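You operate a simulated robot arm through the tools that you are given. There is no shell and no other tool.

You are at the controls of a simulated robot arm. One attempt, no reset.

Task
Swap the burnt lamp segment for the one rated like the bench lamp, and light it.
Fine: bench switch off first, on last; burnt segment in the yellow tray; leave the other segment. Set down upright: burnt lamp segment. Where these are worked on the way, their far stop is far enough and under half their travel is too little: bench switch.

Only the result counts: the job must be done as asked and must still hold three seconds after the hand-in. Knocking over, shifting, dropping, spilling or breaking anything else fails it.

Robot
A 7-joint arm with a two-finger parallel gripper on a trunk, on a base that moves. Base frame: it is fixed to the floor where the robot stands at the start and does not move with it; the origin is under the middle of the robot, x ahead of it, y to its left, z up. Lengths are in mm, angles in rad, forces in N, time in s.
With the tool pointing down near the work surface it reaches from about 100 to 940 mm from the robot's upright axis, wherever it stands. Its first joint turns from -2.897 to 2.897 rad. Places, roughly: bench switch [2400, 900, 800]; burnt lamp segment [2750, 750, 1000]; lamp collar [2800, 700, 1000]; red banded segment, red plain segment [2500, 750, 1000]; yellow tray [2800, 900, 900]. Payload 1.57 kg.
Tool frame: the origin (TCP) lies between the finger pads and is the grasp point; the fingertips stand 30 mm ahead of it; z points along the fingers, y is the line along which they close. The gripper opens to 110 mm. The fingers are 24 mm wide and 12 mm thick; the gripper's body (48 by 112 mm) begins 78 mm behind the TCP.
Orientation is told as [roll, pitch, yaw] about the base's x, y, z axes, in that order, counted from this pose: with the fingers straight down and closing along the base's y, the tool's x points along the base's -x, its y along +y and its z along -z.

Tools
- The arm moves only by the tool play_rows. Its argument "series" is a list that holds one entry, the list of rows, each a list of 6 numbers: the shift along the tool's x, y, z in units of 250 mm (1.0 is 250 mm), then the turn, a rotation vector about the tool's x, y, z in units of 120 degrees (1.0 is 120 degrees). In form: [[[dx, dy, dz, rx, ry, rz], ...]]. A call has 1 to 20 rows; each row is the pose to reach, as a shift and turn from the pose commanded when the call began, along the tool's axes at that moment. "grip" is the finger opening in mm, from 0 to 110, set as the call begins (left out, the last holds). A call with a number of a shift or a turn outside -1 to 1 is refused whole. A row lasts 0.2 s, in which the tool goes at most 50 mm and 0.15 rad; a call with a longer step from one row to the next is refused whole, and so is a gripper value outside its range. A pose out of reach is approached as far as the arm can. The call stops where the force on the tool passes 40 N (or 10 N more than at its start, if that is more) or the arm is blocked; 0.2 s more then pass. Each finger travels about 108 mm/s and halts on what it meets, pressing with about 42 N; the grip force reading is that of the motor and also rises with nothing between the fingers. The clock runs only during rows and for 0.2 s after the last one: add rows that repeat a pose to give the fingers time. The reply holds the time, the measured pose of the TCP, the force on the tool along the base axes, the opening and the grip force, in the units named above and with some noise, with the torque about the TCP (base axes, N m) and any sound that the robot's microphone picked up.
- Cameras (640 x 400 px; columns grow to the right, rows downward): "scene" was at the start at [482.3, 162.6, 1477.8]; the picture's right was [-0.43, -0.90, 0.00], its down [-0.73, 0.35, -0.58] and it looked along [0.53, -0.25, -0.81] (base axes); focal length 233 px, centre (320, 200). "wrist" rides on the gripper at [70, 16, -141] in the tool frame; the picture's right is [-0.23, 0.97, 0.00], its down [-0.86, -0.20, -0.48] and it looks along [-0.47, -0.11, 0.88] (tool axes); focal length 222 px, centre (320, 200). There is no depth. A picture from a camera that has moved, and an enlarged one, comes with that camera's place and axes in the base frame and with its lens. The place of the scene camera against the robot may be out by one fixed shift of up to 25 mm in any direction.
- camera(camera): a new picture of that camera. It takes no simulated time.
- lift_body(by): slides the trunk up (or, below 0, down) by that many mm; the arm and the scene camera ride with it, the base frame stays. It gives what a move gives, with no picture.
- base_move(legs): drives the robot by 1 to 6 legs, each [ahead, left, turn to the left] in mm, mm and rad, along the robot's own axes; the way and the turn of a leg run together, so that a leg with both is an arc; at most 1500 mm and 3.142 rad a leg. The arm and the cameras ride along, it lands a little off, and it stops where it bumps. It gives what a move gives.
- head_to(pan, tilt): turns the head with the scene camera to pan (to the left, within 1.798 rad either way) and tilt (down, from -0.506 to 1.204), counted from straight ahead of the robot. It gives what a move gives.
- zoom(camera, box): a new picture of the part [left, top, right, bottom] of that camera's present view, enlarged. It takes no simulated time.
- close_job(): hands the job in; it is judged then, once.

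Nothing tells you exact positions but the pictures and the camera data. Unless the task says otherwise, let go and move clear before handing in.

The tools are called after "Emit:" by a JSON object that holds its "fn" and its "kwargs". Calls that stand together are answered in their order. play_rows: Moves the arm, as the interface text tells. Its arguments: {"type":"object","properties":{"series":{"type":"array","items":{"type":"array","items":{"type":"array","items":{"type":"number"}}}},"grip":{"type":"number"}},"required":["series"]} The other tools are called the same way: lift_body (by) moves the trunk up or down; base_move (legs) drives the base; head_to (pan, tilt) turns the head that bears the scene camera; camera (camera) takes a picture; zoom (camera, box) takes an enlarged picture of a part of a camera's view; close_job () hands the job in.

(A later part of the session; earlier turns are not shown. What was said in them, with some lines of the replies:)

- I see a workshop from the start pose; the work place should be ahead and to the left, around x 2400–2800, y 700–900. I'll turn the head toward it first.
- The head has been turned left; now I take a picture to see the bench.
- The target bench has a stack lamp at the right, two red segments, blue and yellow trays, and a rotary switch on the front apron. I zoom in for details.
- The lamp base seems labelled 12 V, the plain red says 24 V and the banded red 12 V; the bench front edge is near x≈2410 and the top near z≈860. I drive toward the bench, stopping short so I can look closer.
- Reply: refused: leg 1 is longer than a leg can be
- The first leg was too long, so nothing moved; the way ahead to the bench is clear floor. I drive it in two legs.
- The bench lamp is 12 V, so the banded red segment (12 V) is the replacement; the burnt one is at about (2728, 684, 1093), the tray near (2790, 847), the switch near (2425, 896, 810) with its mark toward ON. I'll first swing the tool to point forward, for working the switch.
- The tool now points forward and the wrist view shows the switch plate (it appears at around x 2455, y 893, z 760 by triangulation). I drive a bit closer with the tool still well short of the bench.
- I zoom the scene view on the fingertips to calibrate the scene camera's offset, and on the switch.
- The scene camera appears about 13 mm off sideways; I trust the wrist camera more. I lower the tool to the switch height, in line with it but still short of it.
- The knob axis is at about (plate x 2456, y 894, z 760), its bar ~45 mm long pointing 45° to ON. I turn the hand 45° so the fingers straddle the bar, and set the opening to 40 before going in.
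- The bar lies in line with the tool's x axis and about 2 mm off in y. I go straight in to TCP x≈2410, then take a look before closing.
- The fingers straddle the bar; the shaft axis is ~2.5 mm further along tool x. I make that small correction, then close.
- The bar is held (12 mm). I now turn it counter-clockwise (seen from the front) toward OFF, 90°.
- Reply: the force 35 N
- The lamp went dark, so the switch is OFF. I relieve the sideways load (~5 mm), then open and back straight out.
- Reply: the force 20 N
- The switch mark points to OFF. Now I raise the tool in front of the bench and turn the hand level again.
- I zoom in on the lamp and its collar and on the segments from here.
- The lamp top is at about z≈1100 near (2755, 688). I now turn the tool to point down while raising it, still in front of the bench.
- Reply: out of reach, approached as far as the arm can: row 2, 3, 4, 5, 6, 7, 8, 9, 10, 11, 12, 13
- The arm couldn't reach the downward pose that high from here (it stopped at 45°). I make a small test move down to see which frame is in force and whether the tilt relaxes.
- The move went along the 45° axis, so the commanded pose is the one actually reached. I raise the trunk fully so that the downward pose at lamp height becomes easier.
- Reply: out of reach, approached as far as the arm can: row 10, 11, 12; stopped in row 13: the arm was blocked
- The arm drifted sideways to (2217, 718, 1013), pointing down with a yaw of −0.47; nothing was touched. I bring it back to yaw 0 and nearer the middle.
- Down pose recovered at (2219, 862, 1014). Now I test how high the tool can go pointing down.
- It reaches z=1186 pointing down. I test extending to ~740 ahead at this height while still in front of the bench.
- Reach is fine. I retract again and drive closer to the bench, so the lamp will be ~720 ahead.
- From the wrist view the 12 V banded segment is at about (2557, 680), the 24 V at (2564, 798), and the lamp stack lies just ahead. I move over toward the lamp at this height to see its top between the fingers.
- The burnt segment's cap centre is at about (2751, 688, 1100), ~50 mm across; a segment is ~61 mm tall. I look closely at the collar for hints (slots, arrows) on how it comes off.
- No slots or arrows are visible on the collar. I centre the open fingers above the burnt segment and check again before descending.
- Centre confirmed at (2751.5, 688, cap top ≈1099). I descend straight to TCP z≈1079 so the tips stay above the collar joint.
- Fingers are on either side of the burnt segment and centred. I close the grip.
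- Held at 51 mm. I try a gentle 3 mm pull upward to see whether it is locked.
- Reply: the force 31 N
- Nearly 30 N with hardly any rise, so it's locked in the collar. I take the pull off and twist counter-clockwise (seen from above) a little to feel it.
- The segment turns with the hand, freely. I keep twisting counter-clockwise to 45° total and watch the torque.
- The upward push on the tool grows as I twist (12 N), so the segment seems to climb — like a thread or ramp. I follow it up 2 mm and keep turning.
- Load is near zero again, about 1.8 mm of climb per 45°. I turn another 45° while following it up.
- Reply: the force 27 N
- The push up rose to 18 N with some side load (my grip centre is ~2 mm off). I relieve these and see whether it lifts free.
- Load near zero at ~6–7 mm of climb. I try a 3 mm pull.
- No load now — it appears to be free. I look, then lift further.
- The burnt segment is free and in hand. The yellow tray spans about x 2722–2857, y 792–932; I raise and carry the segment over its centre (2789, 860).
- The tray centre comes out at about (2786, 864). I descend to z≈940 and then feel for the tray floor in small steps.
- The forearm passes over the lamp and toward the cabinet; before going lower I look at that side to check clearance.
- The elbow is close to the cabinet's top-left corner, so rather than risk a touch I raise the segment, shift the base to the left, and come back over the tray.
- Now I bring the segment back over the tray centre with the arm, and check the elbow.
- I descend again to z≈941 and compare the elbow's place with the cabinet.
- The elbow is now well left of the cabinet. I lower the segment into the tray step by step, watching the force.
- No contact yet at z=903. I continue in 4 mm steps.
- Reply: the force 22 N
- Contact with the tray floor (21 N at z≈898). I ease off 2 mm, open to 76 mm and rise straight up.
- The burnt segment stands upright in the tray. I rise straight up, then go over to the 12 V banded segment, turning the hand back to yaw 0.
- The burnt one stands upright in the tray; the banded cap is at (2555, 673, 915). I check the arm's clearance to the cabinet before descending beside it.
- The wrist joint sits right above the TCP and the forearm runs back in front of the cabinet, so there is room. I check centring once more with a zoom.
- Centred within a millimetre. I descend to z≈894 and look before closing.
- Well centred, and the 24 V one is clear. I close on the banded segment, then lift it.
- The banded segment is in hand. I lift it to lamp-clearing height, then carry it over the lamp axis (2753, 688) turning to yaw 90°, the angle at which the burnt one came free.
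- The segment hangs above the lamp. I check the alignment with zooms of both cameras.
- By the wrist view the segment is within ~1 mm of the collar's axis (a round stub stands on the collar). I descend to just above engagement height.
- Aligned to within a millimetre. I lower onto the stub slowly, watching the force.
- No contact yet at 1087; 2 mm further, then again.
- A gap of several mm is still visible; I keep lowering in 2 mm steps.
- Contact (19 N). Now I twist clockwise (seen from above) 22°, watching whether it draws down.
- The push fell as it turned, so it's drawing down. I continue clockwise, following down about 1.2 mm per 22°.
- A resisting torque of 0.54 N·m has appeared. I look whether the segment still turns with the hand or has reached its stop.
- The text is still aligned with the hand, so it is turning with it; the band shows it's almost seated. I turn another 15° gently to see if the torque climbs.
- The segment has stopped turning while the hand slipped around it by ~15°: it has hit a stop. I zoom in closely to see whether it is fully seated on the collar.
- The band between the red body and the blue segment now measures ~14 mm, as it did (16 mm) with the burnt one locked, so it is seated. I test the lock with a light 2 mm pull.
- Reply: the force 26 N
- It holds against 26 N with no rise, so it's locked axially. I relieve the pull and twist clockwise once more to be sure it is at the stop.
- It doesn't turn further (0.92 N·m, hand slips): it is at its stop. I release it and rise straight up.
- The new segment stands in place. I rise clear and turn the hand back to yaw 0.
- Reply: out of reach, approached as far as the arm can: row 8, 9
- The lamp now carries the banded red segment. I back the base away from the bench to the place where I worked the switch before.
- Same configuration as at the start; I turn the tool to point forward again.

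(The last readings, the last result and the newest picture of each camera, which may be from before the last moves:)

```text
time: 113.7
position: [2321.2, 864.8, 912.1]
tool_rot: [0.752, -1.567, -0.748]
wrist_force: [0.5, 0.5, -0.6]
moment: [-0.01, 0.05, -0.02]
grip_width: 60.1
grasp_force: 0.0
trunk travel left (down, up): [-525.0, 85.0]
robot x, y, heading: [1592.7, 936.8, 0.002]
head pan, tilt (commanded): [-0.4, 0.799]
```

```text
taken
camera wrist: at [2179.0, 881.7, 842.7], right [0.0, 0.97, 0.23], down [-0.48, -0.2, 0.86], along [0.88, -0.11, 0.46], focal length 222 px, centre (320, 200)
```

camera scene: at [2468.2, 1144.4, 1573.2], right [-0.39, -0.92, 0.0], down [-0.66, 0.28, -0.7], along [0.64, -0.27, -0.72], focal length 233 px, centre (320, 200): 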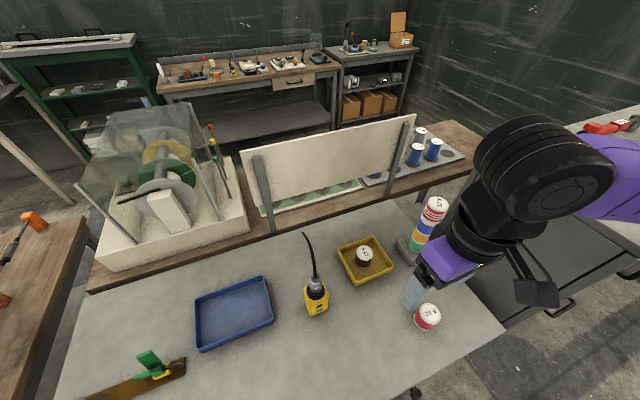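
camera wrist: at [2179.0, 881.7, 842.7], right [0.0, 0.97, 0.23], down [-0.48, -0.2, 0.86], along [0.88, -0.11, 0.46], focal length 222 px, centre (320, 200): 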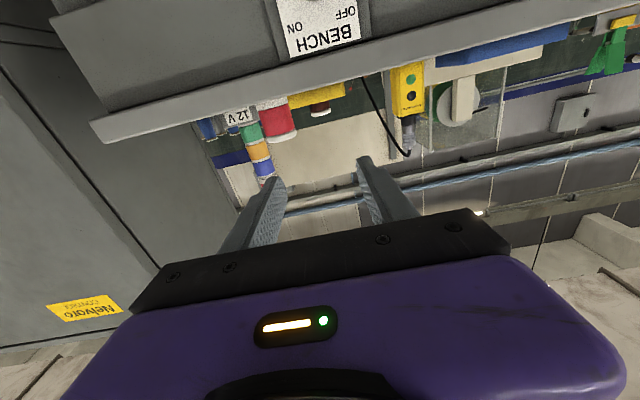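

I lower to the switch height and line up with the knob.

Emit:
{"fn": "play_rows", "kwargs": {"series": [[[0.12, 0.024, 0, 0, 0, 0], [0.24, 0.048, 0, 0, 0, 0], [0.36, 0.072, 0, 0, 0, 0], [0.48, 0.096, 0, 0, 0, 0], [0.6, 0.117, 0, 0, 0, 0], [0.6, 0.117, 0, 0, 0, -0.0625], [0.6, 0.117, 0, 0, 0, -0.125], [0.6, 0.117, 0, 0, 0, -0.1875], [0.6, 0.117, 0, 0, 0, -0.25], [0.6, 0.117, 0, 0, 0, -0.3125], [0.6, 0.117, 0, 0, 0, -0.375], [0.6, 0.117, 0, 0, 0, -0.375]]], "grip": 40}}

Emit:
{"fn": "camera", "kwargs": {"camera": "wrist"}}

Emit:
{"fn": "zoom", "kwargs": {"camera": "wrist", "box": [256, 90, 384, 190]}}

```text
time: 116.3
position: [2320.6, 894.0, 761.3]
tool_rot: [-1.565, -0.787, 1.571]
wrist_force: [-0.3, 0.2, -0.8]
moment: [0.01, -0.05, 0.02]
grip_width: 40.1
grasp_force: 0.0
trunk travel left (down, up): [-525.0, 85.0]
robot x, y, heading: [1590.0, 934.6, 0.011]
head pan, tilt (commanded): [-0.4, 0.799]
```

```text
taken
camera wrist: at [2178.8, 856.4, 701.6], right [-0.01, 0.85, -0.53], down [-0.48, 0.46, 0.75], along [0.88, 0.26, 0.4], focal length 222 px, centre (320, 200)
```

wrist: 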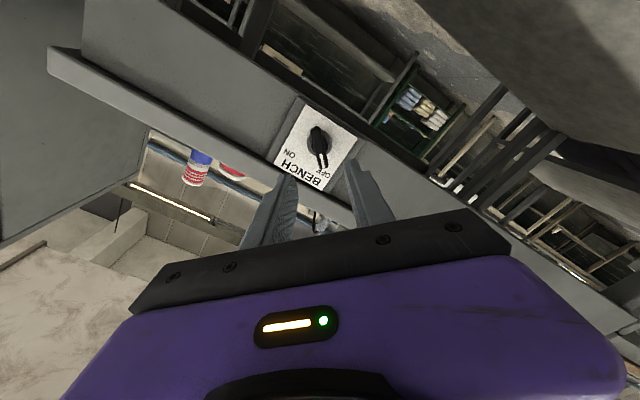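

```text
4.00 times, centred on (320, 140) of wrist
camera zoom: at [2178.8, 856.4, 701.6], right [-0.01, 0.85, -0.53], down [-0.48, 0.46, 0.75], along [0.88, 0.26, 0.4], focal length 888 px, centre (320, 440)
```

zoom: 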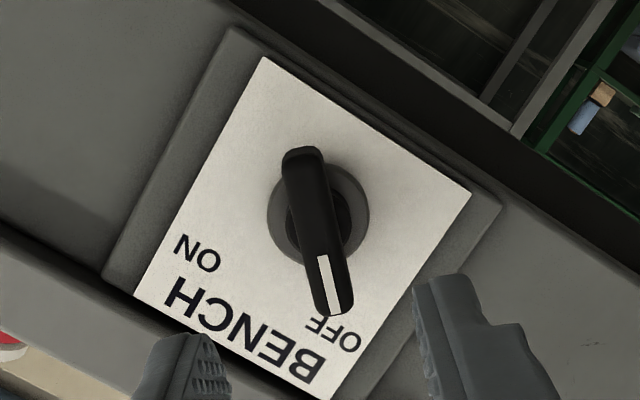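

The knob's bar lies in line with the tool again, pointing to OFF. I go in to TCP x≈2412 with a 1.5 mm correction and check.

Emit:
{"fn": "play_rows", "kwargs": {"series": [[[0.006, 0.002, 0.1, 0, 0, 0], [0.006, 0.002, 0.2, 0, 0, 0], [0.006, 0.002, 0.28, 0, 0, 0], [0.006, 0.002, 0.34, 0, 0, 0], [0.006, 0.002, 0.366, 0, 0, 0], [0.006, 0.002, 0.366, 0, 0, 0]]]}}

Emit:
{"fn": "zoom", "kwargs": {"camera": "wrist", "box": [256, 110, 416, 210]}}

```text
time: 117.7
position: [2412.4, 893.8, 759.6]
tool_rot: [-1.565, -0.787, 1.572]
wrist_force: [1.0, -1.3, -0.1]
moment: [0.01, -0.02, 0.0]
grip_width: 40.0
grasp_force: 0.1
trunk travel left (down, up): [-525.0, 85.0]
robot x, y, heading: [1591.2, 937.0, 0.012]
head pan, tilt (commanded): [-0.4, 0.799]
```

```text
4.00 times, centred on (336, 160) of wrist
camera zoom: at [2270.0, 855.9, 699.8], right [-0.01, 0.85, -0.53], down [-0.48, 0.46, 0.75], along [0.88, 0.26, 0.4], focal length 888 px, centre (256, 360)
```

zoom: 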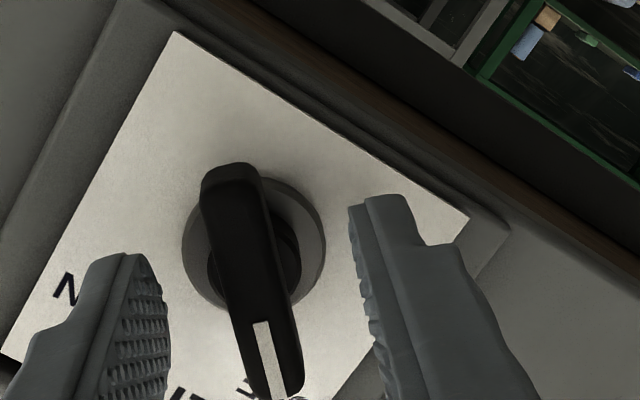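

The bar is between the fingers. I close on it.

Emit:
{"fn": "play_rows", "kwargs": {"series": [[[0, 0, 0, 0, 0, 0], [0, 0, 0, 0, 0, 0], [0, 0, 0, 0, 0, 0], [0, 0, 0, 0, 0, 0]]], "grip": 0}}

```text
time: 118.7
position: [2412.0, 892.7, 760.4]
tool_rot: [-1.565, -0.788, 1.572]
wrist_force: [0.1, -1.4, 1.6]
moment: [-0.02, -0.31, -0.39]
grip_width: 11.9
grasp_force: 29.5
trunk travel left (down, up): [-525.0, 85.0]
robot x, y, heading: [1591.0, 932.8, 0.009]
head pan, tilt (commanded): [-0.4, 0.799]
```

Gripped. I turn it 90° clockwise (seen from the front) to ON, easing the centre by 2 mm on the way.

Emit:
{"fn": "play_rows", "kwargs": {"series": [[[-0.001, 0, 0, 0, 0, 0.0625], [-0.002, 0, 0, 0, 0, 0.125], [-0.003, 0, 0, 0, 0, 0.1875], [-0.004, 0, 0, 0, 0, 0.25], [-0.005, 0, 0, 0, 0, 0.3125], [-0.006, 0, 0, 0, 0, 0.375], [-0.007, 0, 0, 0, 0, 0.4375], [-0.008, 0, 0, 0, 0, 0.5], [-0.008, 0, 0, 0, 0, 0.5625], [-0.008, 0, 0, 0, 0, 0.625], [-0.008, 0, 0, 0, 0, 0.6875], [-0.008, 0, 0, 0, 0, 0.75], [-0.008, 0, 0, 0, 0, 0.765], [-0.008, 0, 0, 0, 0, 0.765]]]}}

Emit:
{"fn": "head_to", "kwargs": {"pan": -0.2, "tilt": 0.5}}

Emit:
{"fn": "camera", "kwargs": {"camera": "scene"}}

Emit:
{"fn": "camera", "kwargs": {"camera": "wrist"}}

```text
time: 121.7
position: [2412.2, 895.0, 760.2]
tool_rot: [1.562, -0.75, -1.561]
wrist_force: [4.2, -19.0, -12.1]
moment: [-0.83, 0.41, -0.51]
grip_width: 12.4
grasp_force: 29.0
trunk travel left (down, up): [-525.0, 85.0]
robot x, y, heading: [1590.1, 936.8, 0.009]
head pan, tilt (commanded): [-0.4, 0.799]
```

```text
time: 122.5
position: [2411.6, 895.3, 761.2]
tool_rot: [1.562, -0.75, -1.562]
wrist_force: [-1.6, -18.2, -13.0]
moment: [-0.69, 0.37, -0.58]
grip_width: 12.0
grasp_force: 29.3
trunk travel left (down, up): [-525.0, 85.0]
robot x, y, heading: [1593.6, 931.4, 0.007]
head pan, tilt (commanded): [-0.201, 0.499]
```

```text
taken
camera scene: at [2094.9, 1113.8, 1515.0], right [-0.19, -0.98, 0.0], down [-0.47, 0.09, -0.88], along [0.86, -0.17, -0.48], focal length 233 px, centre (320, 200)
```

scene: 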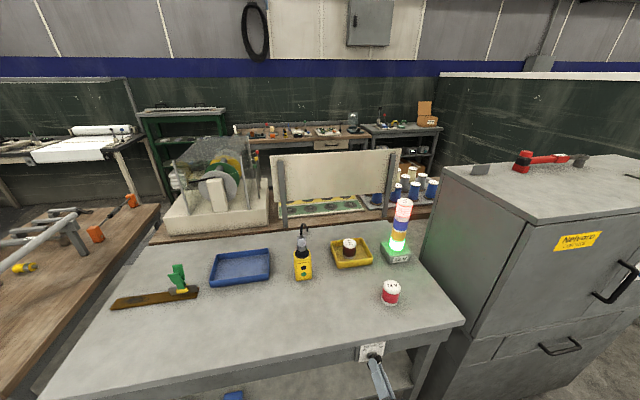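

```text
taken
camera wrist: at [2269.6, 957.0, 726.0], right [0.0, 0.5, 0.87], down [-0.47, -0.76, 0.44], along [0.88, -0.41, 0.23], focal length 222 px, centre (320, 200)
```

wrist: 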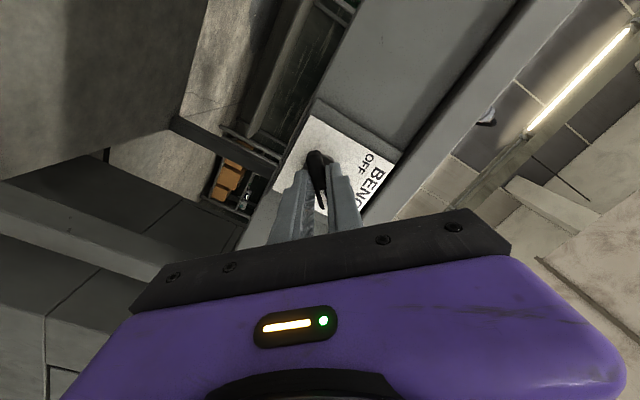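

Both the green and the new red segment are lit — the switch is ON. I relieve the side load, open and back straight out.

Emit:
{"fn": "play_rows", "kwargs": {"series": [[[0, -0.008, 0, 0, 0, 0], [0, -0.008, 0, 0, 0, 0]]]}}

Emit:
{"fn": "play_rows", "kwargs": {"series": [[[0, 0, 0, 0, 0, 0], [0, 0, 0, 0, 0, 0], [0, 0, -0.1, 0, 0, 0], [0, 0, -0.25, 0, 0, 0], [0, 0, -0.4, 0, 0, 0], [0, 0, -0.55, 0, 0, 0], [0, 0, -0.55, 0, 0, 0]]], "grip": 40}}

Emit:
{"fn": "camera", "kwargs": {"camera": "wrist"}}

Emit:
{"fn": "zoom", "kwargs": {"camera": "scene", "box": [330, 180, 430, 260]}}

Emit:
{"fn": "zoom", "kwargs": {"camera": "scene", "box": [330, 330, 430, 400]}}

```text
time: 123.1
position: [2411.4, 895.7, 760.3]
tool_rot: [1.567, -0.752, -1.562]
wrist_force: [-8.6, -12.2, -5.8]
moment: [-0.68, 0.53, -0.27]
grip_width: 12.2
grasp_force: 29.6
trunk travel left (down, up): [-525.0, 85.0]
robot x, y, heading: [1587.4, 934.7, 0.006]
head pan, tilt (commanded): [-0.201, 0.499]
```

```text
time: 124.7
position: [2273.7, 894.0, 761.5]
tool_rot: [1.565, -0.749, -1.562]
wrist_force: [0.5, -0.8, -0.4]
moment: [0.02, -0.03, 0.02]
grip_width: 40.2
grasp_force: 0.1
trunk travel left (down, up): [-525.0, 85.0]
robot x, y, heading: [1590.8, 937.5, 0.007]
head pan, tilt (commanded): [-0.201, 0.499]
```

```text
taken
camera wrist: at [2131.3, 955.3, 727.5], right [0.0, 0.5, 0.87], down [-0.47, -0.76, 0.44], along [0.88, -0.41, 0.24], focal length 222 px, centre (320, 200)
```

wrist: 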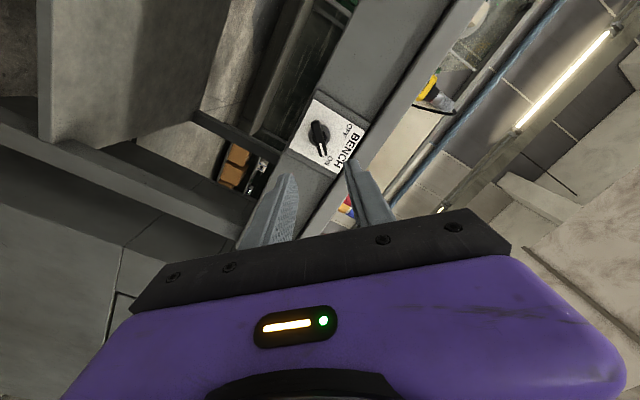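

```text
5.00 times, centred on (380, 220) of scene
camera zoom: at [2094.7, 1114.3, 1515.1], right [-0.19, -0.98, 0.0], down [-0.47, 0.09, -0.88], along [0.86, -0.17, -0.48], focal length 1166 px, centre (20, 100)
```

zoom: 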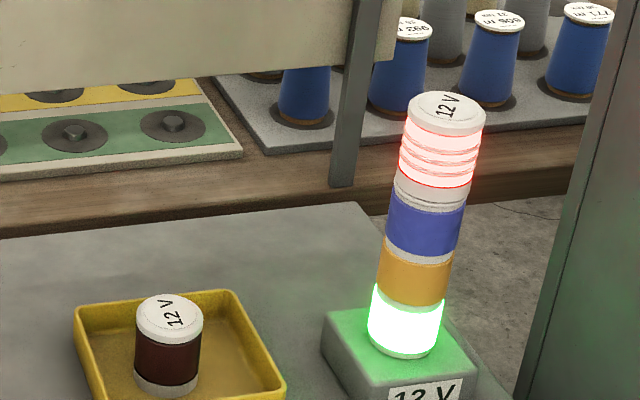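

```text
5.71 times, centred on (380, 365) of scene
camera zoom: at [2094.7, 1114.3, 1515.1], right [-0.19, -0.98, 0.0], down [-0.47, 0.09, -0.88], along [0.86, -0.17, -0.48], focal length 1333 px, centre (-23, -743)
```

zoom: 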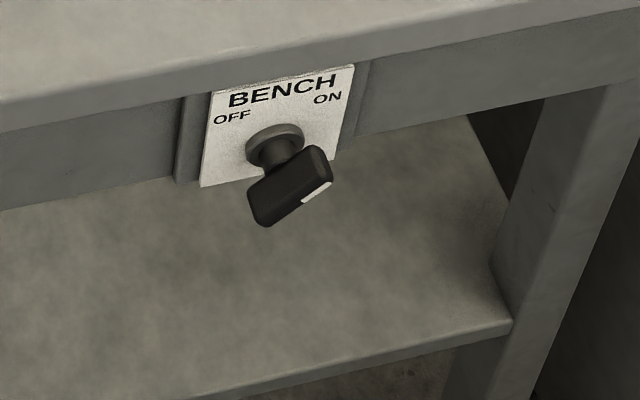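

The new banded red segment glows, the burnt one stands upright in the yellow tray, the 24 V segment is untouched, and the switch mark points to ON. The hand is clear of everything, so I hand in.

Emit:
{"fn": "close_job", "kwargs": {}}

```text
The job is handed in.
```

The lamp has its 12 V segment and is lit: after I turned the bench switch back on last, the new red segment and the green one both glow.

- **Replacement:** The bench lamp is labelled 12 V, so I used the red banded segment, which is marked 12 V. It is seated in the collar, turned to its stop, and held against a light upward pull.
- **Burnt segment:** It stands upright in the yellow tray.
- **Other segment:** The 24 V red plain segment is still in its place on the bench.
- **Switch:** I turned it off first and back on last, about 90° each way; its mark now points to ON.

I saw nothing else touched, knocked over or moved. The job is handed in with the hand let go and clear of the bench; no verdict came back.
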